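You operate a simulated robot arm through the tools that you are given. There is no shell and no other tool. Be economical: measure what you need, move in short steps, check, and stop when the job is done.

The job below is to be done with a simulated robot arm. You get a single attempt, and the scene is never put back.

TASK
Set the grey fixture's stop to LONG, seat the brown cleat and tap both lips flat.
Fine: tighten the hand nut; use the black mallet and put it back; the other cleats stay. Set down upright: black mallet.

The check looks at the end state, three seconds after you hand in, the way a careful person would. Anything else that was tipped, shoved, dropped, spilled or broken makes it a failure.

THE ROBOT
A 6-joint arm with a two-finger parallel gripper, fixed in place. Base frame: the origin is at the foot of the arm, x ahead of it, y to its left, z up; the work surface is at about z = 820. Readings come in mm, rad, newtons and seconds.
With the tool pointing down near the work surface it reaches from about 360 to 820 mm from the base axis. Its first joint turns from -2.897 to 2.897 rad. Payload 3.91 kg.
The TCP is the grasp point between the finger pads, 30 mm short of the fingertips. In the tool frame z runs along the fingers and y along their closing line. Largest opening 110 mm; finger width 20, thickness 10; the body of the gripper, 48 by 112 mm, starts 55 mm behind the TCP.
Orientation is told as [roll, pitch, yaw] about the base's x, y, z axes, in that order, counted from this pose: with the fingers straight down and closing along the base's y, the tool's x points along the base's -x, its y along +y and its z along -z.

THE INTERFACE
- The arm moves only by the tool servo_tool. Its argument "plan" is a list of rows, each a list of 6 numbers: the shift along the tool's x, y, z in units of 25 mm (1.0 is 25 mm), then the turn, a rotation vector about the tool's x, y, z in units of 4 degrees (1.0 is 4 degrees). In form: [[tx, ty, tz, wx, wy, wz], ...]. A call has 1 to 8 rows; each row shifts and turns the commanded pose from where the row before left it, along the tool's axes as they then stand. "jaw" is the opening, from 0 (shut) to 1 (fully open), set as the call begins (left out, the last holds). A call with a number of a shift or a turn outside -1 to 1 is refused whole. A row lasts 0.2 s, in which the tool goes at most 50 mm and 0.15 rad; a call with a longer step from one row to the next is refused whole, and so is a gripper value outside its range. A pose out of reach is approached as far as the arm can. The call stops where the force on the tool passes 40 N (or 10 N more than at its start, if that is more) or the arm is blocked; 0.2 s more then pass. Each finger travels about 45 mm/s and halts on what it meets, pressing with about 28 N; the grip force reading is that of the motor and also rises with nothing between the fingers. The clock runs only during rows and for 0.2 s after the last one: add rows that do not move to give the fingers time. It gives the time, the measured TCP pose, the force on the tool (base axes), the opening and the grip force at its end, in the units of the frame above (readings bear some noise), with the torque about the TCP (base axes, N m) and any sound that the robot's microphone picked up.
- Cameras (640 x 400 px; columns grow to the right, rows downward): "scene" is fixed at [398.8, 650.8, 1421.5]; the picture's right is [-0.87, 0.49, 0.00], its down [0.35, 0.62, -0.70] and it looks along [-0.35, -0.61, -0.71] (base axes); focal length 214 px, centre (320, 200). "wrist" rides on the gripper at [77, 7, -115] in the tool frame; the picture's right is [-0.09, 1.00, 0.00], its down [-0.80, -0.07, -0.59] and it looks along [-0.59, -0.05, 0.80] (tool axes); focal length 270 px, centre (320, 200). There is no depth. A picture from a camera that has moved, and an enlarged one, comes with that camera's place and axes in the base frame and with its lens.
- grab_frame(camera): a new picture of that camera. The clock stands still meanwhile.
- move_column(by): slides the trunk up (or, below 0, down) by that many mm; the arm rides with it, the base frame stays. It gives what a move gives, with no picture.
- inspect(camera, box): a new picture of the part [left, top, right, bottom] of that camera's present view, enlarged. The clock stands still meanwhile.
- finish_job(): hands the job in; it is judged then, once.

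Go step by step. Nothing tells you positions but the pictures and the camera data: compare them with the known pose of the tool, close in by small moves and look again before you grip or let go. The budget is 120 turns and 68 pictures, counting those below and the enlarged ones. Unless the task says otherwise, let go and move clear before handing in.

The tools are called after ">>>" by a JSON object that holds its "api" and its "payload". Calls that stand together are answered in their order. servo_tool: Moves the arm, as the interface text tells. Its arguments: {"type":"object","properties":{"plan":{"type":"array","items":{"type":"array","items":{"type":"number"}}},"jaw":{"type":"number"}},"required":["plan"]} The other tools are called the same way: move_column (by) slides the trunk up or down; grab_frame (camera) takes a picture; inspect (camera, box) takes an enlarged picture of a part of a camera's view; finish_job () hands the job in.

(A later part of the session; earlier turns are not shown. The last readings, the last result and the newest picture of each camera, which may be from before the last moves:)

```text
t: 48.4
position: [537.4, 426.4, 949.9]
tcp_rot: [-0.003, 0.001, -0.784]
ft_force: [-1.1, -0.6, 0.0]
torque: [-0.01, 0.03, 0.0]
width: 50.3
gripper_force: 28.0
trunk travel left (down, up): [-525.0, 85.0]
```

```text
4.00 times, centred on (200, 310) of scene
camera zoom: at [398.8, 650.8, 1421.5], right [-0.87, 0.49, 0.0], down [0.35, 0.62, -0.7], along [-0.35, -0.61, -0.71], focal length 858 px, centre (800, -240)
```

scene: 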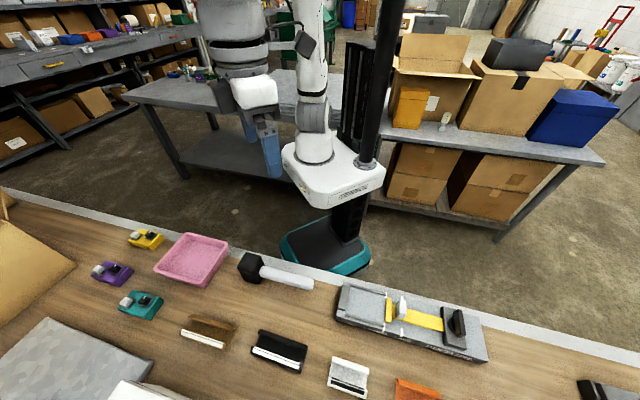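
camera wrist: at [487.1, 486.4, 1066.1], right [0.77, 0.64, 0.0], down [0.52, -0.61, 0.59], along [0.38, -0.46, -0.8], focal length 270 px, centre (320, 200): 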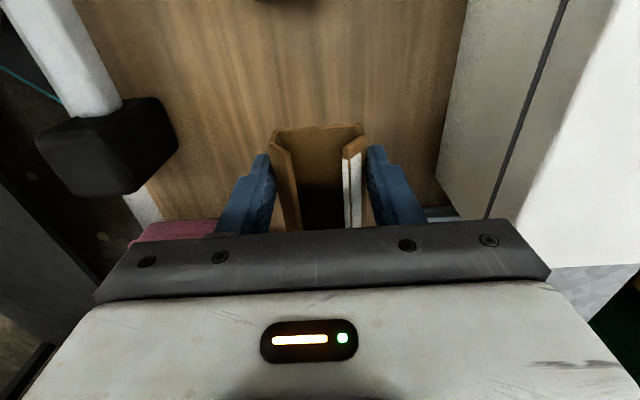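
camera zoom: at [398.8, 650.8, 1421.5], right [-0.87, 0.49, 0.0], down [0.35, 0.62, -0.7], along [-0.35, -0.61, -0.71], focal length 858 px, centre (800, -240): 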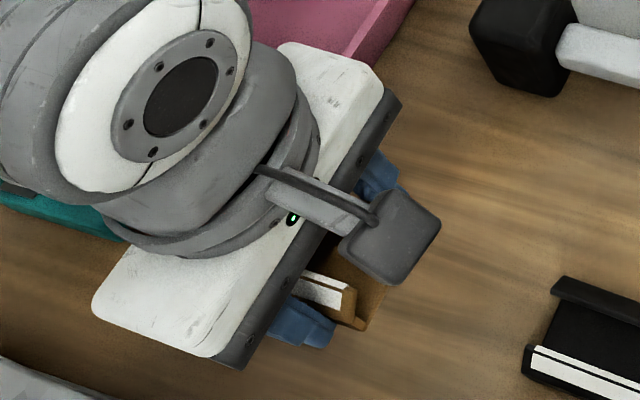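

The cleat is held level, its +s end about 22 mm beyond the TCP. I carry it over to above the fixture pocket (TCP s≈294, n≈524).

>>> {"api": "servo_tool", "payload": {"plan": [[0.5, -0.2, -0.5, 0, 0, 0], [0.9, -0.38, -0.5, 0, 0, 0], [0.9, -0.38, -0.3, 0, 0, 0], [0.9, -0.38, 0, 0, 0, 0], [0.9, -0.38, 0, 0, 0, 0], [0.9, -0.38, 0, 0, 0, 0], [0.9, -0.38, 0, 0, 0, 0], [0.9, -0.38, 0, 0, 0, 0]]}}

>>> {"api": "servo_tool", "payload": {"plan": [[0.9, -0.38, 0, 0, 0, 0], [0.9, -0.38, 0, 0, 0, 0], [0.9, -0.38, 0, 0, 0, 0], [0.9, -0.38, 0, 0, 0, 0], [0.9, -0.38, 0, 0, 0, 0], [0.9, -0.38, 0, 0, 0, 0], [0.9, -0.38, 0, 0, 0, 0], [0.4, -0.15, 0, 0, 0, 0]]}}

>>> {"api": "servo_tool", "payload": {"plan": [[0.7, -0.3, 0, 0, 0, 0], [0.7, -0.3, 0, 0, 0, 0], [0, 0, 0, 0, 0, 0]]}}

>>> {"api": "grab_frame", "payload": {"camera": "wrist"}}

>>> {"api": "inspect", "payload": {"camera": "scene", "box": [310, 250, 470, 350]}}

```text
t: 50.2
position: [366.2, 500.8, 984.0]
tcp_rot: [-0.001, 0.0, -0.784]
ft_force: [0.2, -0.2, -0.4]
torque: [0.01, -0.02, 0.02]
width: 50.4
gripper_force: 28.2
trunk travel left (down, up): [-525.0, 85.0]
```

```text
t: 52.0
position: [196.1, 564.6, 985.8]
tcp_rot: [-0.001, -0.002, -0.783]
ft_force: [-0.4, -0.1, -2.0]
torque: [0.01, 0.05, 0.02]
width: 50.0
gripper_force: 28.1
trunk travel left (down, up): [-525.0, 85.0]
```

```text
t: 52.8
position: [160.9, 580.5, 985.6]
tcp_rot: [-0.002, -0.001, -0.784]
ft_force: [0.3, 0.6, -0.4]
torque: [0.03, 0.04, 0.02]
width: 50.4
gripper_force: 28.3
trunk travel left (down, up): [-525.0, 85.0]
```

```text
34 pictures are left
camera wrist: at [109.7, 639.1, 1101.2], right [0.77, 0.64, 0.0], down [0.52, -0.61, 0.59], along [0.38, -0.46, -0.8], focal length 270 px, centre (320, 200)
```

wrist: 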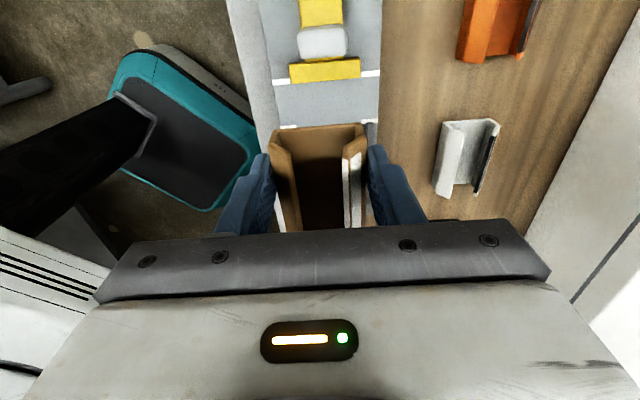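

```text
4.00 times, centred on (390, 300) of scene
camera zoom: at [398.8, 650.8, 1421.5], right [-0.87, 0.49, 0.0], down [0.35, 0.62, -0.7], along [-0.35, -0.61, -0.71], focal length 858 px, centre (40, -200)
```

zoom: 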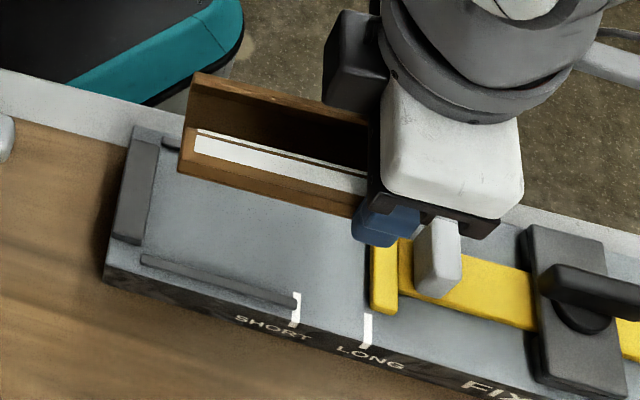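

The cleat is level above the pocket; the fixture's centre line is near n=529, so I shift +5 mm in n and −1.5 mm in s, then lower to just above the plate.

>>> {"api": "servo_tool", "payload": {"plan": [[-0.06, 0.2, 0, 0, 0, 0], [0, 0, 0.8, 0, 0, 0], [0, 0, 0.8, 0, 0, 0], [0, 0, 0.8, 0, 0, 0], [0, 0, 0.8, 0, 0, 0], [0, 0, 0, 0, 0, 0]]}}

>>> {"api": "inspect", "payload": {"camera": "scene", "box": [320, 260, 448, 340]}}

>>> {"api": "inspect", "payload": {"camera": "wrist", "box": [220, 30, 420, 155]}}

```text
t: 54.2
position: [164.0, 583.6, 906.2]
tcp_rot: [-0.002, 0.0, -0.783]
ft_force: [-0.4, -0.1, -1.5]
torque: [0.01, 0.02, 0.0]
width: 50.6
gripper_force: 28.1
trunk travel left (down, up): [-525.0, 85.0]
```

```text
5.00 times, centred on (384, 300) of scene
camera zoom: at [398.8, 650.8, 1421.5], right [-0.87, 0.49, 0.0], down [0.35, 0.62, -0.7], along [-0.35, -0.61, -0.71], focal length 1072 px, centre (0, -300)
```

zoom: 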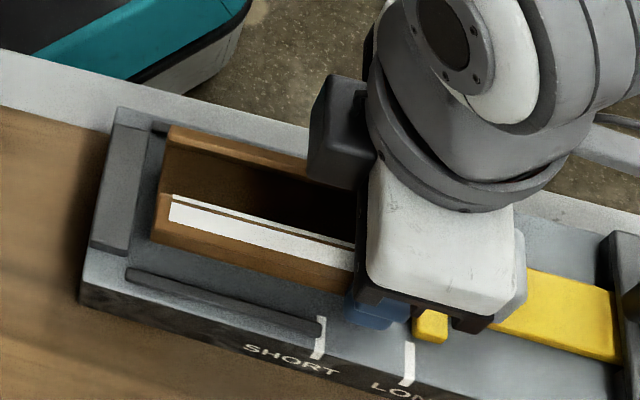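

```text
3.20 times, centred on (320, 92) of wrist
camera zoom: at [113.5, 642.7, 1022.4], right [0.77, 0.64, 0.0], down [0.52, -0.61, 0.59], along [0.38, -0.46, -0.8], focal length 865 px, centre (320, 544)
```

zoom: 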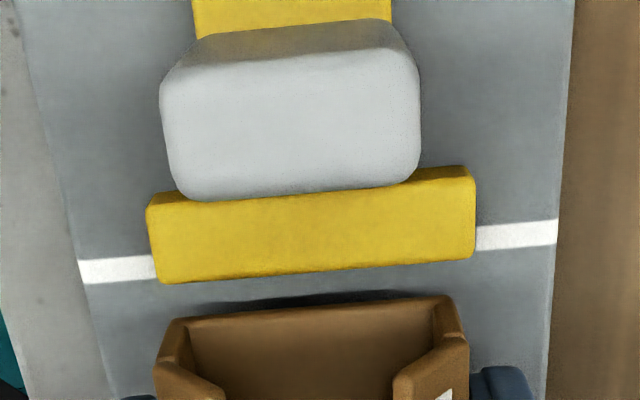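

It is centred with the bar and clear of rails and stop. I lower gently to contact.

>>> {"api": "servo_tool", "payload": {"plan": [[0, 0, 0.3, 0, 0, 0], [0, 0, 0.2, 0, 0, 0], [0, 0, 0.08, 0, 0, 0], [0, 0, 0.08, 0, 0, 0]]}}

>>> {"api": "servo_tool", "payload": {"plan": [[0, 0, 0.06, 0, 0, 0], [0, 0, 0, 0, 0, 0]]}}

```text
t: 55.2
position: [164.6, 581.5, 892.3]
tcp_rot: [0.003, 0.005, -0.784]
ft_force: [-0.2, -4.2, 27.1]
torque: [-0.07, 0.06, 0.01]
width: 50.3
gripper_force: 27.8
trunk travel left (down, up): [-525.0, 85.0]
```

```text
t: 55.8
position: [165.8, 583.2, 889.3]
tcp_rot: [0.004, 0.002, -0.783]
ft_force: [-2.7, -0.5, 36.4]
torque: [-0.66, 0.54, -0.04]
width: 50.1
gripper_force: 27.9
trunk travel left (down, up): [-525.0, 85.0]
```

Firm contact. I raise a hair to ease the pressure, then look before letting go.

>>> {"api": "servo_tool", "payload": {"plan": [[0, 0, -0.08, 0, 0, 0], [0, 0, 0, 0, 0, 0]]}}

>>> {"api": "inspect", "payload": {"camera": "scene", "box": [320, 270, 416, 330]}}

```text
t: 56.4
position: [162.3, 582.6, 889.7]
tcp_rot: [0.002, 0.0, -0.784]
ft_force: [-9.0, 5.9, 27.5]
torque: [0.05, 0.69, -0.29]
width: 50.3
gripper_force: 28.1
trunk travel left (down, up): [-525.0, 85.0]
```

```text
6.67 times, centred on (368, 300) of scene
camera zoom: at [398.8, 650.8, 1421.5], right [-0.87, 0.49, 0.0], down [0.35, 0.62, -0.7], along [-0.35, -0.61, -0.71], focal length 1430 px, centre (0, -467)
```

zoom: 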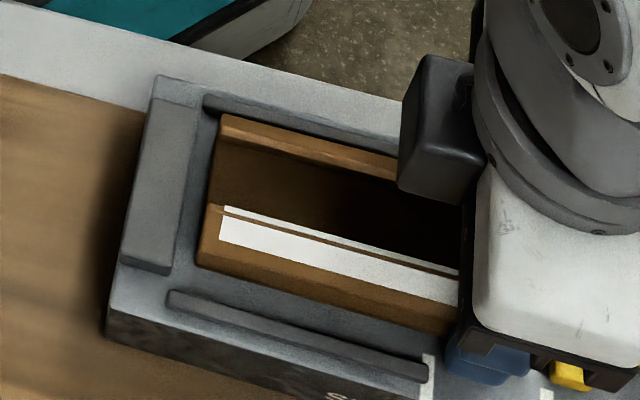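

The cleat sits flat between the rails. I let go and rise.

>>> {"api": "servo_tool", "payload": {"plan": [[0, 0, -0.05, 0, 0, 0], [0, 0, 0, 0, 0, 0], [0, 0, -0.3, 0, 0, 0], [0, 0, -1, 0, 0, 0], [0, 0, -1, 0, 0, 0], [0, 0, -1, 0, 0, 0], [0, 0, -1, 0, 0, 0]], "jaw": 0.62}}

>>> {"api": "inspect", "payload": {"camera": "wrist", "box": [200, 50, 440, 230]}}

>>> {"api": "inspect", "payload": {"camera": "scene", "box": [330, 270, 426, 330]}}

```text
t: 58.0
position: [167.9, 581.9, 997.7]
tcp_rot: [0.0, 0.0, -0.783]
ft_force: [-0.2, -0.4, -0.3]
torque: [0.01, -0.03, -0.02]
width: 68.1
gripper_force: 0.0
trunk travel left (down, up): [-525.0, 85.0]
```

```text
2.22 times, centred on (320, 140) of wrist
camera zoom: at [117.3, 640.5, 1112.8], right [0.77, 0.64, 0.0], down [0.52, -0.61, 0.59], along [0.38, -0.46, -0.8], focal length 601 px, centre (320, 333)
```

zoom: 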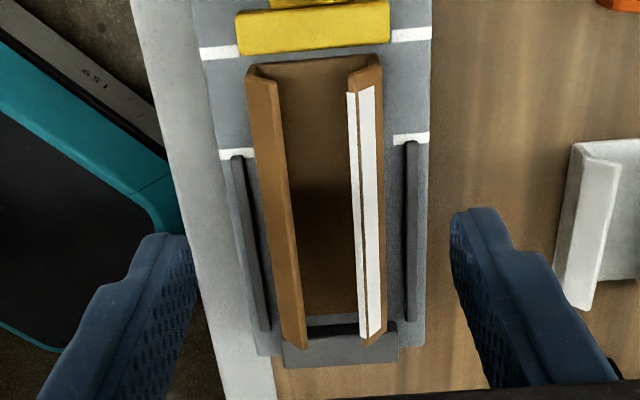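

```text
6.67 times, centred on (378, 300) of scene
camera zoom: at [398.8, 650.8, 1421.5], right [-0.87, 0.49, 0.0], down [0.35, 0.62, -0.7], along [-0.35, -0.61, -0.71], focal length 1430 px, centre (-67, -467)
```

zoom: 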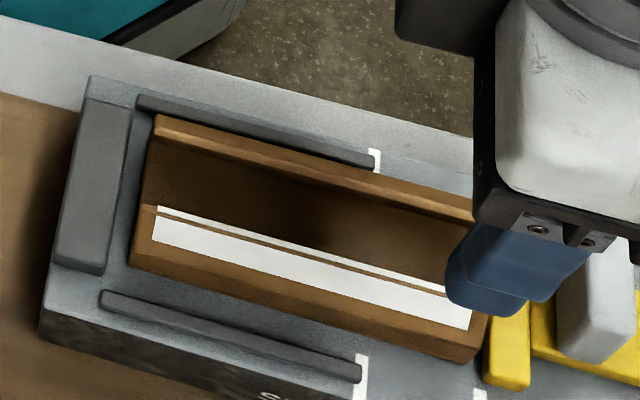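

The cleat is seated nicely in the pocket with the stop at LONG. Next I go over to the mallet and look at its head from above.

>>> {"api": "servo_tool", "payload": {"plan": [[-1, -0.05, 0, 0, 0, 0], [-1, -0.05, 0, 0, 0, 0], [-1, -0.05, 0, 0, 0, 0], [-1, -0.05, 0, 0, 0, 0], [-1, -0.05, 0, 0, 0, 0], [-1, -0.05, 0, 0, 0, 0], [-1, -0.05, 0, 0, 0, 0], [-1, -0.05, 0, 0, 0, 0]]}}

>>> {"api": "servo_tool", "payload": {"plan": [[-1, -0.05, 0, 0, 0, 0], [-1, -0.05, 0, 0, 0, 0], [-1, -0.05, 0, 0, 0, 0], [-1, -0.05, 0, 0, 0, 0], [-1, -0.05, 0, 0, 0, 0], [-1, -0.05, 0, 0, 0, 0], [-1, -0.05, 0, 0, 0, 0]], "jaw": 1}}

>>> {"api": "grab_frame", "payload": {"camera": "wrist"}}

>>> {"api": "inspect", "payload": {"camera": "scene", "box": [220, 240, 332, 310]}}

```text
t: 59.8
position: [301.1, 433.6, 996.2]
tcp_rot: [-0.003, 0.0, -0.785]
ft_force: [0.0, -0.5, 0.1]
torque: [0.01, 0.0, -0.01]
width: 68.2
gripper_force: 0.1
trunk travel left (down, up): [-525.0, 85.0]
```

```text
t: 61.4
position: [419.6, 303.0, 994.7]
tcp_rot: [-0.003, 0.002, -0.785]
ft_force: [0.0, 0.9, 0.3]
torque: [0.02, 0.03, 0.01]
width: 109.9
gripper_force: 0.0
trunk travel left (down, up): [-525.0, 85.0]
```

```text
27 pictures are left
camera wrist: at [369.1, 362.9, 1110.5], right [0.77, 0.64, 0.0], down [0.52, -0.61, 0.59], along [0.38, -0.46, -0.8], focal length 270 px, centre (320, 200)
```

wrist: 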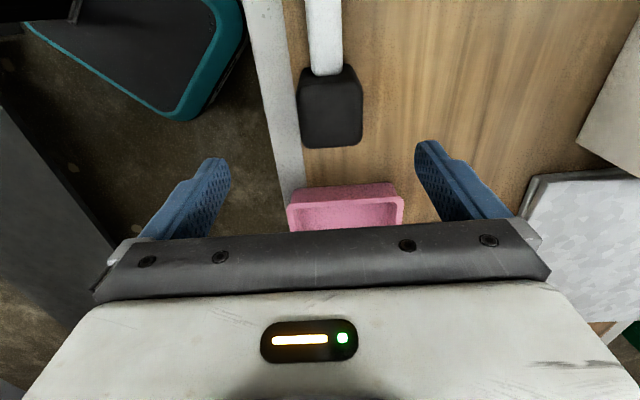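

```text
5.71 times, centred on (276, 275) of scene
camera zoom: at [398.8, 650.8, 1421.5], right [-0.87, 0.49, 0.0], down [0.35, 0.62, -0.7], along [-0.35, -0.61, -0.71], focal length 1226 px, centre (571, -229)
```

zoom: 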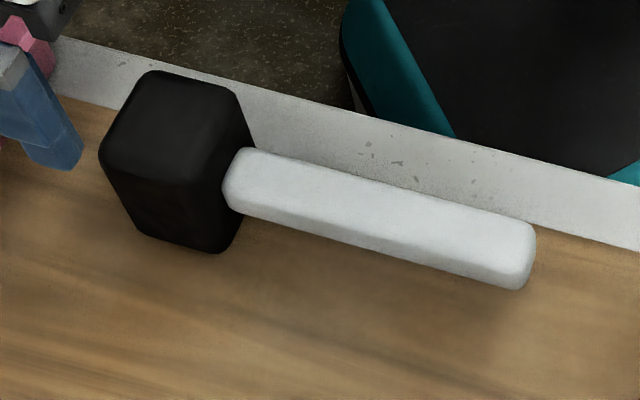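

The mallet stands on its striking face: head about 50 mm square and ~80 mm tall, handle toward +s. I'll grip the head itself near n=519, s≈−82. I line up and lower to just above it.

>>> {"api": "servo_tool", "payload": {"plan": [[0, 0.34, 0.5, 0, 0, 0], [0, 0, 0.7, 0, 0, 0], [0, 0, 0, 0, 0, 0]]}}

>>> {"api": "inspect", "payload": {"camera": "wrist", "box": [200, 50, 440, 230]}}

>>> {"api": "inspect", "payload": {"camera": "scene", "box": [180, 210, 332, 305]}}

```text
t: 62.2
position: [424.2, 309.3, 965.7]
tcp_rot: [0.0, -0.001, -0.784]
ft_force: [0.3, 0.7, 0.7]
torque: [0.0, 0.01, 0.0]
width: 110.1
gripper_force: 0.0
trunk travel left (down, up): [-525.0, 85.0]
```

```text
2.22 times, centred on (320, 140) of wrist
camera zoom: at [373.2, 369.0, 1081.3], right [0.77, 0.64, 0.0], down [0.52, -0.61, 0.59], along [0.38, -0.46, -0.8], focal length 601 px, centre (320, 333)
```

zoom: 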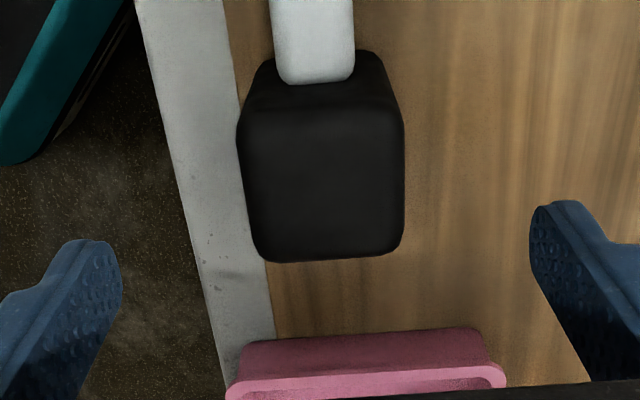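

```text
4.21 times, centred on (256, 258) of scene
camera zoom: at [398.8, 650.8, 1421.5], right [-0.87, 0.49, 0.0], down [0.35, 0.62, -0.7], along [-0.35, -0.61, -0.71], focal length 903 px, centre (590, -42)
```

zoom: 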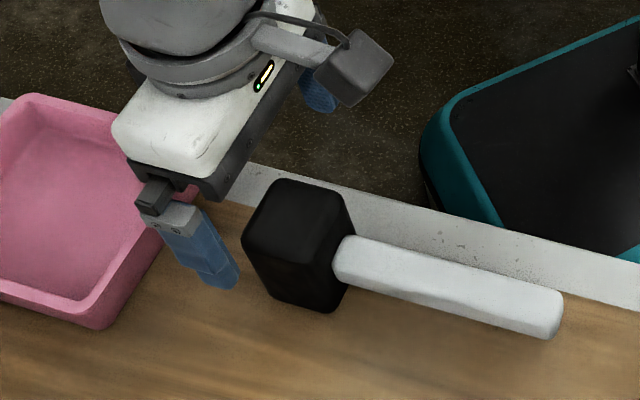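

TCP is nearly centred over the head. I shift 3 mm, go down to z≈882 so the fingers hold the upper part of the head, and close.

>>> {"api": "servo_tool", "payload": {"plan": [[0.12, 0, 0.8, 0, 0, 0], [0, 0, 0.9, 0, 0, 0], [0, 0, 0.9, 0, 0, 0], [0, 0, 0.75, 0, 0, 0], [0, 0, 0, 0, 0, 0]]}}

>>> {"api": "servo_tool", "payload": {"plan": [[0, 0, 0, 0, 0, 0], [0, 0, 0, 0, 0, 0], [0, 0, 0, 0, 0, 0], [0, 0, 0, 0, 0, 0], [0, 0, 0, 0, 0, 0]], "jaw": 0}}

```text
t: 63.4
position: [422.7, 312.7, 883.9]
tcp_rot: [-0.001, 0.0, -0.784]
ft_force: [0.8, 0.1, 0.1]
torque: [0.01, 0.0, 0.0]
width: 109.8
gripper_force: 0.0
trunk travel left (down, up): [-525.0, 85.0]
```

```text
t: 64.6
position: [423.0, 311.7, 884.0]
tcp_rot: [-0.003, 0.0, -0.785]
ft_force: [1.4, 0.5, 0.9]
torque: [0.16, -0.09, 0.01]
width: 52.0
gripper_force: 27.9
trunk travel left (down, up): [-525.0, 85.0]
```

Held at 52 mm; pick-up pose was (423, 312, 884). I lift and check.

>>> {"api": "servo_tool", "payload": {"plan": [[0, 0, -0.3, 0, 0, 0], [0, 0, -0.7, 0, 0, 0], [0, 0, -1, 0, 0, 0], [0, 0, -1, 0, 0, 0], [0, 0, -1, 0, 0, 0], [0, 0, 0, 0, 0, 0]]}}

>>> {"api": "inspect", "payload": {"camera": "scene", "box": [180, 180, 340, 280]}}

```text
t: 66.0
position: [419.0, 313.7, 984.9]
tcp_rot: [-0.002, -0.001, -0.784]
ft_force: [-0.2, 0.2, -2.7]
torque: [-0.03, -0.02, -0.01]
width: 51.9
gripper_force: 28.2
trunk travel left (down, up): [-525.0, 85.0]
```

```text
4.00 times, centred on (260, 230) of scene
camera zoom: at [398.8, 650.8, 1421.5], right [-0.87, 0.49, 0.0], down [0.35, 0.62, -0.7], along [-0.35, -0.61, -0.71], focal length 858 px, centre (560, 80)
```

zoom: 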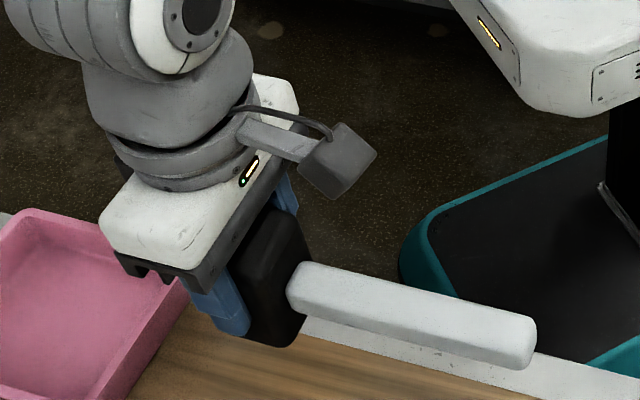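

The mallet hangs level in the grip. I turn it 90° so the handle points toward the robot side (clear of knob and nut).

>>> {"api": "servo_tool", "payload": {"plan": [[0, 0, -0.3, 0, 0, -1], [0, 0, -0.3, 0, 0, -1], [0, 0, 0, 0, 0, -1], [0, 0, 0, 0, 0, -1], [0, 0, 0, 0, 0, -1], [0, 0, 0, 0, 0, -1], [0, 0, 0, 0, 0, -1], [0, 0, 0, 0, 0, -1]]}}

>>> {"api": "servo_tool", "payload": {"plan": [[0, 0, 0, 0, 0, -1], [0, 0, 0, 0, 0, -1], [0, 0, 0, 0, 0, -1], [0, 0, 0, 0, 0, -1], [0, 0, 0, 0, 0, -1], [0, 0, 0, 0, 0, -1], [0, 0, 0, 0, 0, -1], [0, 0, 0, 0, 0, -1]]}}

>>> {"api": "servo_tool", "payload": {"plan": [[0, 0, 0, 0, 0, -1], [0, 0, 0, 0, 0, -1], [0, 0, 0, 0, 0, -1], [0, 0, 0, 0, 0, -1], [0, 0, 0, 0, 0, -1], [0, 0, 0, 0, 0, -1], [0, 0, 0, 0, 0, -0.5], [0, 0, 0, 0, 0, 0]]}}

>>> {"api": "servo_tool", "payload": {"plan": [[0, 0.8, 0, 0, 0, 0], [0, 1, 0, 0, 0, 0], [0, 1, 0, 0, 0, 0], [0, 1, 0, 0, 0, 0], [0, 1, 0, 0, 0, 0], [0, 1, 0, 0, 0, 0], [0, 1, 0, 0, 0, 0]]}}

>>> {"api": "grab_frame", "payload": {"camera": "scene"}}

```text
t: 67.8
position: [422.4, 314.4, 998.5]
tcp_rot: [-0.002, 0.002, -0.224]
ft_force: [0.8, 0.1, -3.2]
torque: [0.02, 0.01, -0.04]
width: 51.9
gripper_force: 28.0
trunk travel left (down, up): [-525.0, 85.0]
```

```text
t: 69.6
position: [423.5, 312.0, 998.3]
tcp_rot: [0.001, 0.002, 0.334]
ft_force: [0.5, 0.2, -2.4]
torque: [0.01, -0.01, 0.04]
width: 51.9
gripper_force: 27.6
trunk travel left (down, up): [-525.0, 85.0]
```

```text
t: 71.4
position: [422.9, 313.2, 998.2]
tcp_rot: [0.0, 0.002, 0.79]
ft_force: [-0.1, 0.3, -2.2]
torque: [0.04, -0.02, 0.01]
width: 51.6
gripper_force: 27.4
trunk travel left (down, up): [-525.0, 85.0]
```

```text
t: 73.0
position: [300.6, 433.6, 999.0]
tcp_rot: [0.001, 0.001, 0.788]
ft_force: [-0.6, 0.5, -1.9]
torque: [0.0, -0.06, 0.01]
width: 51.8
gripper_force: 28.7
trunk travel left (down, up): [-525.0, 85.0]
```

```text
22 pictures are left
```

scene: 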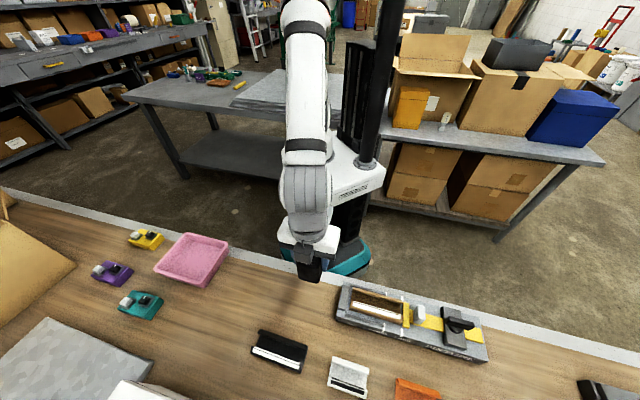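

All well. I continue to above the cleat's robot-side lip (n≈516, s≈256) and lower to just above it.

>>> {"api": "servo_tool", "payload": {"plan": [[0.12, 0.92, 0, 0, 0, 0], [0, 0.92, 0, 0, 0, 0], [0, 0.92, 0, 0, 0, 0], [0, 0.92, 0, 0, 0, 0], [0, 0.92, 0, 0, 0, 0], [0, 0.92, 0, 0, 0, 0], [0, 0.95, 0, 0, 0, 0]]}}

>>> {"api": "servo_tool", "payload": {"plan": [[0, 0, 0.6, 0, 0, 0], [0, 0, 0.6, 0, 0, 0], [0, 0, 0, 0, 0, 0]]}}

>>> {"api": "inspect", "payload": {"camera": "scene", "box": [330, 260, 442, 330]}}

```text
t: 74.6
position: [184.1, 546.5, 998.8]
tcp_rot: [-0.001, 0.002, 0.788]
ft_force: [0.3, 0.1, -2.1]
torque: [-0.01, -0.02, -0.01]
width: 51.6
gripper_force: 27.8
trunk travel left (down, up): [-525.0, 85.0]
```

```text
t: 75.4
position: [182.9, 546.0, 968.9]
tcp_rot: [-0.001, 0.001, 0.787]
ft_force: [-0.5, 0.2, -2.4]
torque: [0.06, 0.0, -0.02]
width: 52.1
gripper_force: 28.1
trunk travel left (down, up): [-525.0, 85.0]
```

```text
5.71 times, centred on (386, 295) of scene
camera zoom: at [398.8, 650.8, 1421.5], right [-0.87, 0.49, 0.0], down [0.35, 0.62, -0.7], along [-0.35, -0.61, -0.71], focal length 1226 px, centre (-57, -343)
```

zoom: 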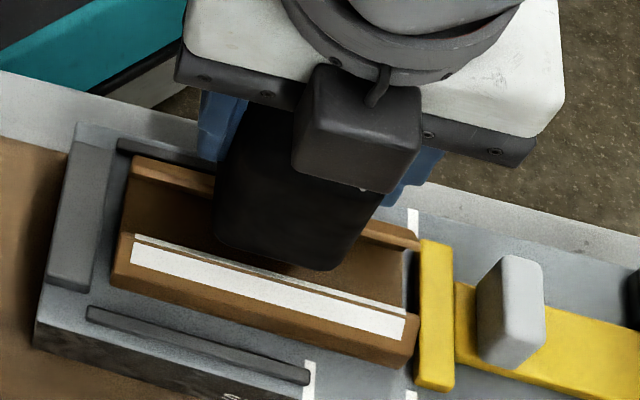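

The head is over the robot-side lip with the handle pointing away. I bring it down onto the lip.

>>> {"api": "servo_tool", "payload": {"plan": [[0, 0, 0.8, 0, 0, 0], [0, 0, 0.4, 0, 0, 0], [0, 0, 0.2, 0, 0, 0]]}}

```text
t: 75.9
position: [185.5, 550.1, 955.3]
tcp_rot: [0.009, -0.015, 0.788]
ft_force: [-1.8, -2.9, 22.6]
torque: [-0.35, -0.68, -0.09]
width: 51.9
gripper_force: 28.3
trunk travel left (down, up): [-525.0, 85.0]
stopped in row 2: the force on the tool passed its limit (the readings are from after the stop); the commanded pose is now the measured one
```

Contact came at z≈955 with a firm stop. I lift and look at the result.

>>> {"api": "servo_tool", "payload": {"plan": [[0.1, 0, -0.8, 0, 0, 0], [0, 0, -0.4, 0, 0, 0], [0, 0, 0, 0, 0, 0]]}}

>>> {"api": "inspect", "payload": {"camera": "scene", "box": [330, 260, 442, 330]}}

```text
t: 76.7
position: [183.0, 547.2, 982.9]
tcp_rot: [0.009, -0.012, 0.791]
ft_force: [-0.8, 0.0, -2.0]
torque: [0.04, -0.03, -0.02]
width: 52.1
gripper_force: 28.4
trunk travel left (down, up): [-525.0, 85.0]
```

```text
5.71 times, centred on (386, 295) of scene
camera zoom: at [398.8, 650.8, 1421.5], right [-0.87, 0.49, 0.0], down [0.35, 0.62, -0.7], along [-0.35, -0.61, -0.71], focal length 1226 px, centre (-57, -343)
```

zoom: 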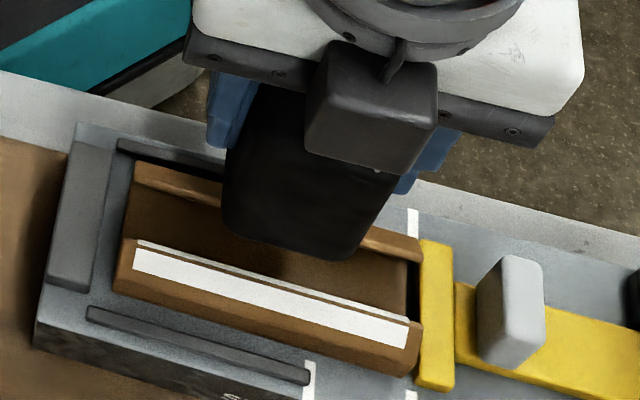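

The lip hasn't visibly folded yet and the cleat shifted at most a millimetre or two. I straighten the tool and give a firmer tap.

>>> {"api": "servo_tool", "payload": {"plan": [[0, 0, 0, 0.13, 0.17, 0], [0, 0, 0.4, 0, 0, 0], [0, 0, 1, 0, 0, 0], [0, 0, 0.6, 0, 0, 0]]}}

>>> {"api": "servo_tool", "payload": {"plan": [[0.1, 0, -0.8, 0, 0, 0], [0, 0, -0.4, 0, 0, 0], [0, 0, 0, 0, 0, 0]]}}

>>> {"api": "inspect", "payload": {"camera": "scene", "box": [330, 260, 442, 330]}}

```text
t: 77.7
position: [184.4, 548.9, 944.3]
tcp_rot: [0.005, -0.009, 0.79]
ft_force: [-2.5, -1.4, 18.0]
torque: [-0.24, -0.06, -0.09]
width: 51.9
gripper_force: 27.8
trunk travel left (down, up): [-525.0, 85.0]
stopped in row 4: the force on the tool passed its limit (the readings are from after the stop); the commanded pose is now the measured one
```

```text
t: 78.5
position: [183.9, 547.9, 969.7]
tcp_rot: [0.0, -0.004, 0.79]
ft_force: [0.8, 0.2, -2.1]
torque: [-0.04, -0.02, 0.03]
width: 51.9
gripper_force: 27.9
trunk travel left (down, up): [-525.0, 85.0]
```

```text
5.71 times, centred on (386, 295) of scene
camera zoom: at [398.8, 650.8, 1421.5], right [-0.87, 0.49, 0.0], down [0.35, 0.62, -0.7], along [-0.35, -0.61, -0.71], focal length 1226 px, centre (-57, -343)
```

zoom: 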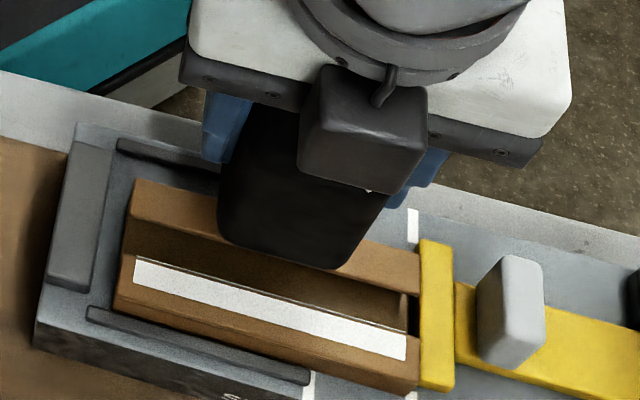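

Both lips are folding down, and the cleat slid slightly against the outer rail. I move the head over the middle to press both lips together and tap again.

>>> {"api": "servo_tool", "payload": {"plan": [[-0.5, 0, 0, 0, 0.06, 0], [0, 0, 0.4, 0, 0, 0], [0, 0, 1, 0, 0, 0], [0, 0, 0.5, 0, 0, 0]]}}

>>> {"api": "servo_tool", "payload": {"plan": [[0, 0, -0.8, 0, 0, 0], [0, 0, -0.6, 0, 0, 0], [0, 0, 0, 0, 0, 0]]}}

>>> {"api": "inspect", "payload": {"camera": "scene", "box": [330, 260, 442, 330]}}

```text
t: 79.3
position: [192.3, 556.7, 942.4]
tcp_rot: [0.0, 0.0, 0.788]
ft_force: [-0.2, -3.9, 6.0]
torque: [-0.27, -0.09, 0.0]
width: 51.9
gripper_force: 28.2
trunk travel left (down, up): [-525.0, 85.0]
stopped in row 4: the force on the tool passed its limit (the readings are from after the stop); the commanded pose is now the measured one
```

```text
t: 80.1
position: [192.8, 559.0, 977.4]
tcp_rot: [0.001, -0.001, 0.788]
ft_force: [-0.1, -0.1, -2.2]
torque: [0.05, -0.04, -0.03]
width: 51.9
gripper_force: 27.8
trunk travel left (down, up): [-525.0, 85.0]
```

```text
5.71 times, centred on (386, 295) of scene
camera zoom: at [398.8, 650.8, 1421.5], right [-0.87, 0.49, 0.0], down [0.35, 0.62, -0.7], along [-0.35, -0.61, -0.71], focal length 1226 px, centre (-57, -343)
```

zoom: 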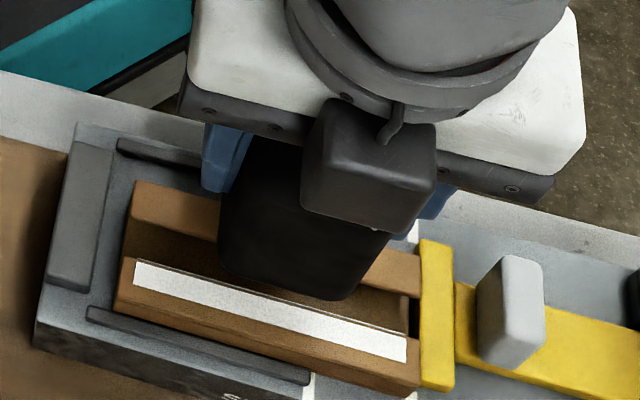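

I move the mallet aside to see the lips clearly.

>>> {"api": "servo_tool", "payload": {"plan": [[0, -1, -0.6, 0, 0, 0], [0, -1, 0, 0, 0, 0], [0, -1, 0, 0, 0, 0], [0, -1, 0, 0, 0, 0], [0, -1, 0, 0, 0, 0], [0, -1, 0, 0, 0, 0]]}}

>>> {"api": "inspect", "payload": {"camera": "scene", "box": [338, 278, 418, 328]}}

```text
t: 81.5
position: [300.4, 449.4, 990.4]
tcp_rot: [0.002, 0.0, 0.788]
ft_force: [0.2, -0.6, -2.7]
torque: [0.06, -0.05, 0.01]
width: 51.8
gripper_force: 28.0
trunk travel left (down, up): [-525.0, 85.0]
```

```text
8.00 times, centred on (378, 303) of scene
camera zoom: at [398.8, 650.8, 1421.5], right [-0.87, 0.49, 0.0], down [0.35, 0.62, -0.7], along [-0.35, -0.61, -0.71], focal length 1716 px, centre (-144, -624)
```

zoom: 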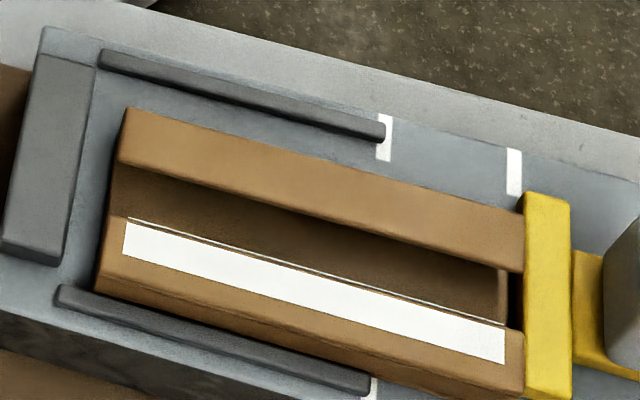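

The lips are down partway; more taps are needed. I return centred on the cleat (now near n=537) and tap repeatedly.

>>> {"api": "servo_tool", "payload": {"plan": [[-0.28, 1, 0, 0, 0, 0], [0, 1, 0, 0, 0, 0], [0, 1, 0, 0, 0, 0], [0, 1, 0, 0, 0, 0], [0, 1, 0, 0, 0, 0], [0, 1, 0.3, 0, 0, 0], [0, 0, 0.3, 0, 0, 0]]}}

>>> {"api": "servo_tool", "payload": {"plan": [[0, 0, 1, 0, 0, 0], [0, 0, 1, 0, 0, 0]]}}

>>> {"api": "servo_tool", "payload": {"plan": [[0, 0, -0.8, 0, 0, 0], [0, 0, -0.4, 0, 0, 0], [0, 0, 0, 0, 0, 0]]}}

>>> {"api": "servo_tool", "payload": {"plan": [[0, 0, 1, 0, 0, 0], [0, 0, 1, 0, 0, 0]]}}

>>> {"api": "servo_tool", "payload": {"plan": [[0, 0, -0.8, 0, 0, 0], [0, 0, -0.4, 0, 0, 0], [0, 0, 0, 0, 0, 0]]}}

>>> {"api": "inspect", "payload": {"camera": "scene", "box": [338, 278, 418, 328]}}

```text
t: 83.1
position: [196.6, 561.4, 976.9]
tcp_rot: [-0.001, 0.001, 0.788]
ft_force: [0.2, 0.2, -0.9]
torque: [0.01, -0.01, -0.03]
width: 51.8
gripper_force: 28.3
trunk travel left (down, up): [-525.0, 85.0]
```

```text
t: 83.7
position: [196.6, 564.0, 940.6]
tcp_rot: [0.0, -0.001, 0.788]
ft_force: [-2.5, -5.3, 6.4]
torque: [-0.42, -0.07, -0.14]
width: 51.8
gripper_force: 28.1
trunk travel left (down, up): [-525.0, 85.0]
stopped in row 2: the force on the tool passed its limit (the readings are from after the stop); the commanded pose is now the measured one
```

```text
t: 84.5
position: [197.6, 564.6, 971.7]
tcp_rot: [0.001, 0.0, 0.788]
ft_force: [-0.1, 0.7, -2.4]
torque: [0.0, 0.02, 0.03]
width: 51.7
gripper_force: 28.0
trunk travel left (down, up): [-525.0, 85.0]
```

```text
t: 85.0
position: [196.6, 564.1, 941.1]
tcp_rot: [0.002, -0.003, 0.79]
ft_force: [-2.7, -9.3, 11.1]
torque: [-0.7, 0.01, -0.06]
width: 51.6
gripper_force: 28.3
trunk travel left (down, up): [-525.0, 85.0]
stopped in row 2: the force on the tool passed its limit (the readings are from after the stop); the commanded pose is now the measured one
```

```text
t: 85.8
position: [197.8, 566.2, 970.0]
tcp_rot: [0.005, -0.005, 0.788]
ft_force: [-0.2, -0.5, -2.8]
torque: [0.01, -0.04, -0.03]
width: 51.7
gripper_force: 28.1
trunk travel left (down, up): [-525.0, 85.0]
```

```text
8.00 times, centred on (378, 303) of scene
camera zoom: at [398.8, 650.8, 1421.5], right [-0.87, 0.49, 0.0], down [0.35, 0.62, -0.7], along [-0.35, -0.61, -0.71], focal length 1716 px, centre (-144, -624)
```

zoom: 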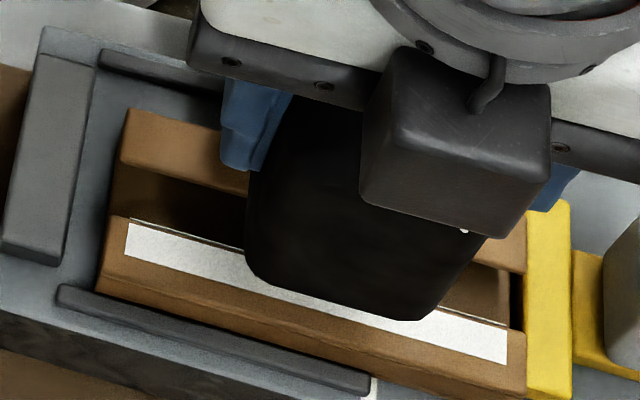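

Contact height isn't dropping with both lips sharing the blow, so I tap each lip singly: first the robot-side one.

>>> {"api": "servo_tool", "payload": {"plan": [[0.52, 0, 0, 0.07, 0.07, 0], [0.52, 0, 0, 0, 0, 0], [0, 0, 0, 0, 0, 0], [0, 0, 1, 0, 0, 0], [0, 0, 1, 0, 0, 0]]}}

>>> {"api": "servo_tool", "payload": {"plan": [[0, 0, -0.8, 0, 0, 0], [0, 0, -0.4, 0, 0, 0], [0, 0, 0, 0, 0, 0]]}}

>>> {"api": "servo_tool", "payload": {"plan": [[0, 0, 1, 0, 0, 0], [0, 0, 1, 0, 0, 0]]}}

>>> {"api": "servo_tool", "payload": {"plan": [[0, 0, -0.8, 0, 0, 0], [0, 0, -0.4, 0, 0, 0], [0, 0, 0, 0, 0, 0]]}}

>>> {"api": "inspect", "payload": {"camera": "scene", "box": [338, 278, 418, 328]}}

```text
t: 86.9
position: [177.3, 547.3, 940.1]
tcp_rot: [-0.002, 0.001, 0.789]
ft_force: [-0.7, -6.2, 6.8]
torque: [-0.21, 0.03, -0.05]
width: 51.8
gripper_force: 28.7
trunk travel left (down, up): [-525.0, 85.0]
stopped in row 5: the force on the tool passed its limit (the readings are from after the stop); the commanded pose is now the measured one
```

```text
t: 87.7
position: [177.4, 548.3, 969.2]
tcp_rot: [-0.001, 0.001, 0.787]
ft_force: [-0.1, 0.4, -1.3]
torque: [-0.02, -0.04, -0.03]
width: 51.9
gripper_force: 28.1
trunk travel left (down, up): [-525.0, 85.0]
```

```text
t: 88.3
position: [177.8, 547.8, 938.8]
tcp_rot: [-0.002, 0.0, 0.788]
ft_force: [-2.4, -5.4, 6.0]
torque: [-0.18, 0.06, 0.04]
width: 51.8
gripper_force: 28.1
trunk travel left (down, up): [-525.0, 85.0]
stopped in row 2: the force on the tool passed its limit (the readings are from after the stop); the commanded pose is now the measured one
```

```text
t: 89.1
position: [178.0, 549.0, 969.0]
tcp_rot: [0.001, -0.001, 0.789]
ft_force: [0.4, -0.8, -2.2]
torque: [0.0, -0.03, 0.0]
width: 51.7
gripper_force: 27.8
trunk travel left (down, up): [-525.0, 85.0]
```

```text
8.00 times, centred on (378, 303) of scene
camera zoom: at [398.8, 650.8, 1421.5], right [-0.87, 0.49, 0.0], down [0.35, 0.62, -0.7], along [-0.35, -0.61, -0.71], focal length 1716 px, centre (-144, -624)
```

zoom: 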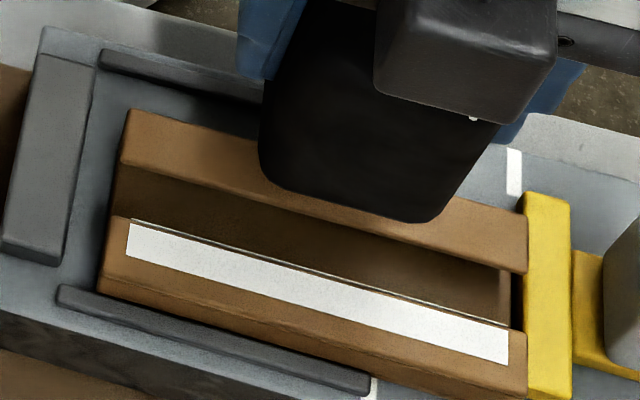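

The contact height has become constant (~939), which may mean it's already flat. I zoom in on the near end and right end to check.

>>> {"api": "inspect", "payload": {"camera": "scene", "box": [346, 286, 378, 318]}}

>>> {"api": "inspect", "payload": {"camera": "scene", "box": [388, 300, 412, 330]}}

>>> {"api": "inspect", "payload": {"camera": "wrist", "box": [200, 60, 440, 230]}}

```text
12.50 times, centred on (362, 302) of scene
camera zoom: at [398.8, 650.8, 1421.5], right [-0.87, 0.49, 0.0], down [0.35, 0.62, -0.7], along [-0.35, -0.61, -0.71], focal length 2681 px, centre (-205, -1075)
```

zoom: 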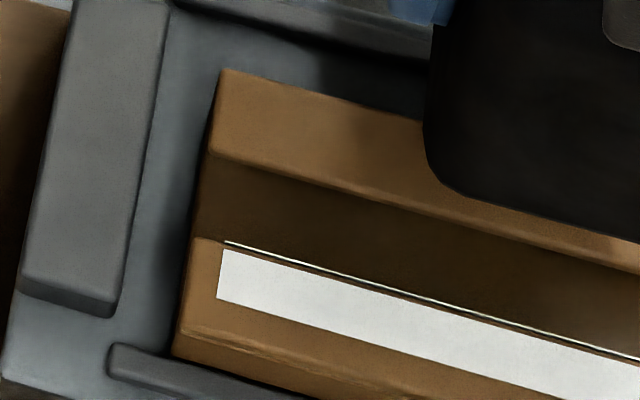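

```text
13.33 times, centred on (400, 315) of scene
camera zoom: at [398.8, 650.8, 1421.5], right [-0.87, 0.49, 0.0], down [0.35, 0.62, -0.7], along [-0.35, -0.61, -0.71], focal length 2860 px, centre (-747, -1333)
```

zoom: 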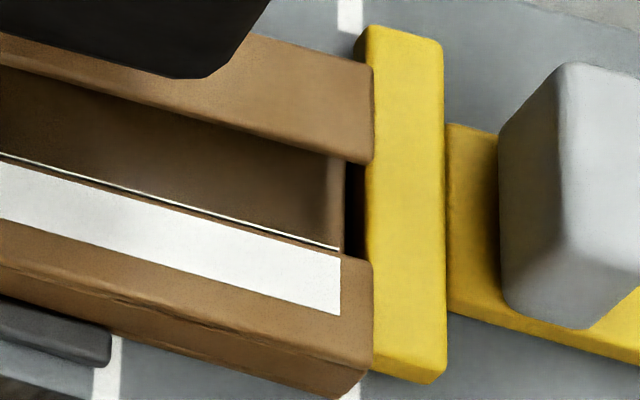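

```text
2.35 times, centred on (320, 145) of wrist
camera zoom: at [118.1, 498.9, 1084.7], right [-0.64, 0.76, 0.0], down [0.61, 0.52, 0.6], along [0.46, 0.38, -0.8], focal length 636 px, centre (320, 329)
```

zoom: 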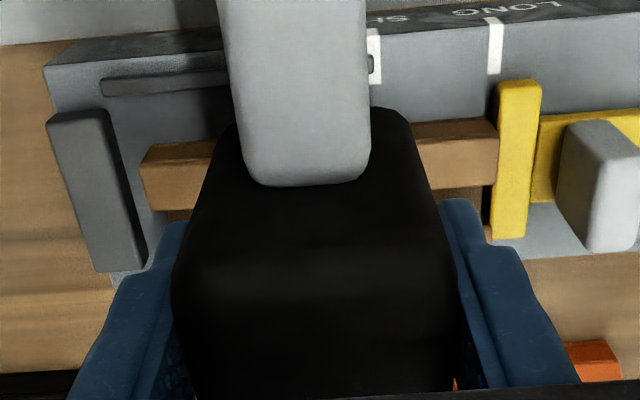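

The lips' inner and outer edges now triangulate to the same height (~877), i.e. flat on the channel walls. For certainty I tap the outer lip on its own (n≈548) twice and compare the height.

>>> {"api": "servo_tool", "payload": {"plan": [[-0.7, 0, 0, 0, 0, 0], [-0.7, 0, 0, 0, 0, 0], [0, 0, 0, 0, 0, 0], [0, 0, 1, 0, 0, 0], [0, 0, 1, 0, 0, 0]]}}

>>> {"api": "servo_tool", "payload": {"plan": [[0, 0, -0.8, 0, 0, 0], [0, 0, -0.4, 0, 0, 0], [0, 0, 0, 0, 0, 0]]}}

>>> {"api": "servo_tool", "payload": {"plan": [[0, 0, 1, 0, 0, 0], [0, 0, 1, 0, 0, 0]]}}

>>> {"api": "servo_tool", "payload": {"plan": [[0, 0, -0.8, 0, 0, 0], [0, 0, -0.8, 0, 0, 0], [0, 0, 0, 0, 0, 0]]}}

```text
t: 90.2
position: [199.8, 572.6, 939.8]
tcp_rot: [0.003, -0.007, 0.788]
ft_force: [-4.0, -10.1, 15.0]
torque: [-0.86, 0.03, -0.04]
width: 51.8
gripper_force: 28.2
trunk travel left (down, up): [-525.0, 85.0]
stopped in row 5: the force on the tool passed its limit (the readings are from after the stop); the commanded pose is now the measured one
```

```text
t: 91.0
position: [199.8, 574.2, 966.4]
tcp_rot: [0.003, -0.008, 0.791]
ft_force: [-0.1, 0.0, -2.5]
torque: [0.0, -0.02, 0.03]
width: 51.9
gripper_force: 27.5
trunk travel left (down, up): [-525.0, 85.0]
```

```text
t: 91.5
position: [200.8, 575.0, 939.1]
tcp_rot: [0.003, -0.01, 0.786]
ft_force: [-2.3, -8.2, 11.3]
torque: [-0.79, -0.13, -0.15]
width: 51.9
gripper_force: 28.0
trunk travel left (down, up): [-525.0, 85.0]
stopped in row 2: the force on the tool passed its limit (the readings are from after the stop); the commanded pose is now the measured one
```

```text
t: 92.3
position: [204.0, 576.3, 977.9]
tcp_rot: [0.005, -0.012, 0.787]
ft_force: [-0.2, -0.6, -2.9]
torque: [0.04, 0.01, 0.01]
width: 51.9
gripper_force: 28.0
trunk travel left (down, up): [-525.0, 85.0]
```

Same height again, so both lips are down. I straighten, move aside toward the mallet's place and check the fixture.

>>> {"api": "servo_tool", "payload": {"plan": [[0.3, -0.5, -0.9, 0.07, 0.17, 0], [0.3, -1, 0, 0, 0, 0], [0.3, -1, 0, 0, 0, 0], [0.4, -1, 0, 0, 0, 0], [0, -1, 0, 0, 0, 0], [0, -1, 0, 0, 0, 0], [0, -1, 0, 0, 0, 0]]}}

>>> {"api": "inspect", "payload": {"camera": "scene", "box": [342, 280, 406, 320]}}

>>> {"api": "inspect", "payload": {"camera": "wrist", "box": [400, 40, 640, 190]}}

```text
t: 93.9
position: [292.2, 437.9, 999.1]
tcp_rot: [0.001, 0.0, 0.789]
ft_force: [0.0, -0.2, -2.7]
torque: [0.0, -0.02, 0.0]
width: 52.0
gripper_force: 27.8
trunk travel left (down, up): [-525.0, 85.0]
```

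```text
10.00 times, centred on (374, 300) of scene
camera zoom: at [398.8, 650.8, 1421.5], right [-0.87, 0.49, 0.0], down [0.35, 0.62, -0.7], along [-0.35, -0.61, -0.71], focal length 2145 px, centre (-220, -800)
```

zoom: 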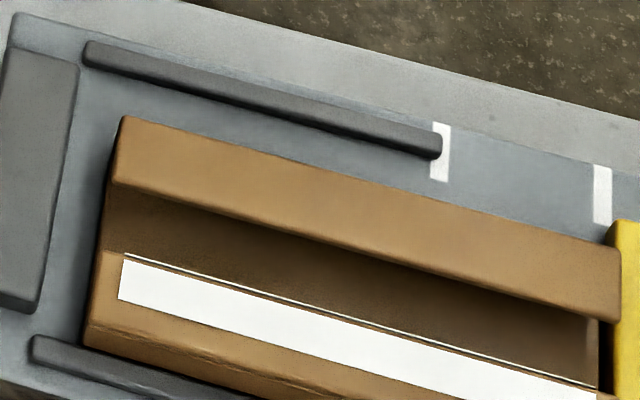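

```text
2.67 times, centred on (520, 115) of wrist
camera zoom: at [233.3, 387.2, 1114.3], right [-0.64, 0.76, 0.0], down [0.62, 0.52, 0.59], along [0.45, 0.38, -0.8], focal length 721 px, centre (-213, 427)
```

zoom: 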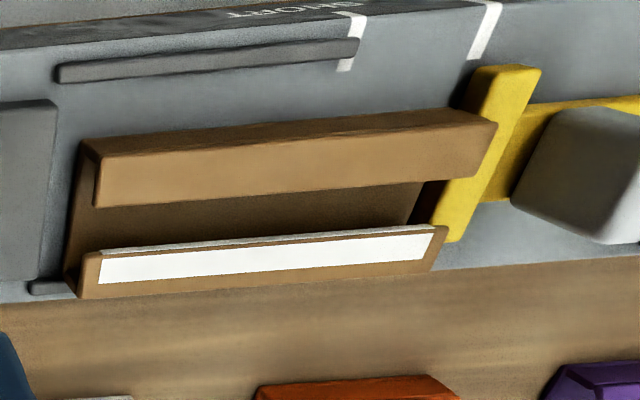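

Both lips look flat, the stop is still on LONG, and the cleat lies in its pocket. Now I take the mallet back, turn it to its original direction and place it.

>>> {"api": "servo_tool", "payload": {"plan": [[-0.13, -0.91, 0, 0, 0, 0], [0, -0.91, 0, 0, 0, 0], [0, -0.91, 0, 0, 0, 0], [0, -0.91, 0, 0, 0, 0], [0, -0.91, 0, 0, 0, 0], [0, -0.91, 0, 0, 0, 0], [0, -0.91, 0, 0, 0, 0], [0, -0.9, 0, 0, 0, 0]]}}

>>> {"api": "servo_tool", "payload": {"plan": [[0, 0, 0, 0, 0, 1], [0, 0, 0, 0, 0, 1], [0, 0, 0, 0, 0, 1], [0, 0, 0, 0, 0, 1], [0, 0, 0, 0, 0, 1], [0, 0, 0, 0, 0, 1], [0, 0, 0, 0, 0, 1], [0, 0, 0, 0, 0, 1]]}}

>>> {"api": "servo_tool", "payload": {"plan": [[0, 0, 0, 0, 0, 1], [0, 0, 0, 0, 0, 1], [0, 0, 0, 0, 0, 1], [0, 0, 0, 0, 0, 1], [0, 0, 0, 0, 0, 1], [0, 0, 0, 0, 0, 1], [0, 0, 0, 0, 0, 1], [0, 0, 0, 0, 0, 1]]}}

>>> {"api": "servo_tool", "payload": {"plan": [[0, 0, 0, 0, 0, 1], [0, 0, 0, 0, 0, 1], [0, 0, 0, 0, 0, 1], [0, 0, 0, 0, 0, 1], [0, 0, 0, 0, 0, 1], [0, 0, 0, 0, 0, 1], [0, 0, 0, 0, 0, 0.5], [0, 0, 0, 0, 0, 0]]}}

>>> {"api": "inspect", "payload": {"camera": "scene", "box": [180, 180, 340, 280]}}

```text
t: 95.7
position: [423.4, 310.6, 999.2]
tcp_rot: [0.0, 0.001, 0.79]
ft_force: [-0.1, 0.4, -2.4]
torque: [0.03, -0.02, -0.02]
width: 52.0
gripper_force: 27.6
trunk travel left (down, up): [-525.0, 85.0]
```

```text
t: 97.5
position: [425.9, 312.5, 1001.1]
tcp_rot: [-0.001, 0.0, 0.228]
ft_force: [-0.6, -0.3, -2.6]
torque: [-0.02, -0.03, -0.02]
width: 51.9
gripper_force: 27.9
trunk travel left (down, up): [-525.0, 85.0]
```

```text
t: 99.3
position: [425.5, 312.0, 1000.5]
tcp_rot: [0.0, 0.0, -0.331]
ft_force: [0.5, -0.3, -3.6]
torque: [-0.03, 0.0, -0.01]
width: 51.8
gripper_force: 28.0
trunk travel left (down, up): [-525.0, 85.0]
```

```text
t: 101.1
position: [424.8, 311.8, 999.4]
tcp_rot: [-0.001, 0.001, -0.782]
ft_force: [-1.2, -0.9, -1.9]
torque: [0.01, -0.01, -0.01]
width: 51.8
gripper_force: 28.3
trunk travel left (down, up): [-525.0, 85.0]
```

```text
4.00 times, centred on (260, 230) of scene
camera zoom: at [398.8, 650.8, 1421.5], right [-0.87, 0.49, 0.0], down [0.35, 0.62, -0.7], along [-0.35, -0.61, -0.71], focal length 858 px, centre (560, 80)
```

zoom: 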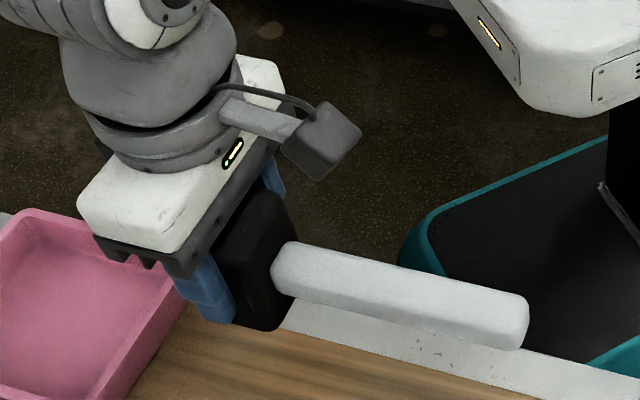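

Mallet is level over its spot. I lower it gently to the table.

>>> {"api": "servo_tool", "payload": {"plan": [[0, 0, 1, 0, 0, 0], [0, 0, 1, 0, 0, 0], [0, 0, 1, 0, 0, 0], [0, 0, 0.8, 0, 0, 0], [0, 0, 0.3, 0, 0, 0], [0, 0, 0, 0, 0, 0]]}}

>>> {"api": "servo_tool", "payload": {"plan": [[0, 0, 0.1, 0, 0, 0], [0, 0, 0.1, 0, 0, 0], [0, 0, 0.1, 0, 0, 0], [0, 0, 0, 0, 0, 0]]}}

```text
t: 102.5
position: [425.0, 313.1, 895.4]
tcp_rot: [0.0, 0.001, -0.784]
ft_force: [0.0, 0.2, -3.8]
torque: [0.0, -0.02, -0.01]
width: 51.7
gripper_force: 27.7
trunk travel left (down, up): [-525.0, 85.0]
```

```text
t: 103.5
position: [425.9, 313.8, 888.9]
tcp_rot: [-0.001, -0.001, -0.785]
ft_force: [-0.4, -0.5, -2.9]
torque: [-0.03, -0.01, -0.02]
width: 52.1
gripper_force: 28.0
trunk travel left (down, up): [-525.0, 85.0]
```

>>> {"api": "servo_tool", "payload": {"plan": [[0, 0, 0.08, 0, 0, 0], [0, 0, 0.08, 0, 0, 0], [0, 0, 0, 0, 0, 0]]}}

>>> {"api": "servo_tool", "payload": {"plan": [[0, 0, 0.04, 0, 0, 0], [0, 0, 0, 0, 0, 0]]}}

```text
t: 104.3
position: [426.0, 315.2, 884.8]
tcp_rot: [-0.001, -0.001, -0.784]
ft_force: [0.3, -0.4, -2.8]
torque: [-0.01, -0.02, 0.03]
width: 51.8
gripper_force: 28.6
trunk travel left (down, up): [-525.0, 85.0]
```

```text
t: 104.9
position: [425.7, 312.8, 882.9]
tcp_rot: [0.001, 0.0, -0.782]
ft_force: [0.7, 0.4, -2.0]
torque: [0.02, -0.03, 0.01]
width: 52.0
gripper_force: 27.7
trunk travel left (down, up): [-525.0, 85.0]
```

Not touching yet, so a few more millimetres in small steps.

>>> {"api": "servo_tool", "payload": {"plan": [[0, 0, 0.04, 0, 0, 0], [0, 0, 0.04, 0, 0, 0], [0, 0, 0, 0, 0, 0]]}}

>>> {"api": "servo_tool", "payload": {"plan": [[0, 0, 0.04, 0, 0, 0], [0, 0, 0.03, 0, 0, 0], [0, 0, 0, 0, 0, 0]]}}

```text
t: 105.7
position: [425.3, 312.7, 881.5]
tcp_rot: [0.001, 0.0, -0.782]
ft_force: [0.2, -0.8, -2.4]
torque: [-0.05, -0.01, 0.03]
width: 52.2
gripper_force: 28.3
trunk travel left (down, up): [-525.0, 85.0]
```

```text
t: 106.5
position: [425.6, 313.3, 880.2]
tcp_rot: [0.001, -0.001, -0.784]
ft_force: [-0.7, 0.5, -3.0]
torque: [-0.05, -0.01, 0.01]
width: 52.0
gripper_force: 28.2
trunk travel left (down, up): [-525.0, 85.0]
```

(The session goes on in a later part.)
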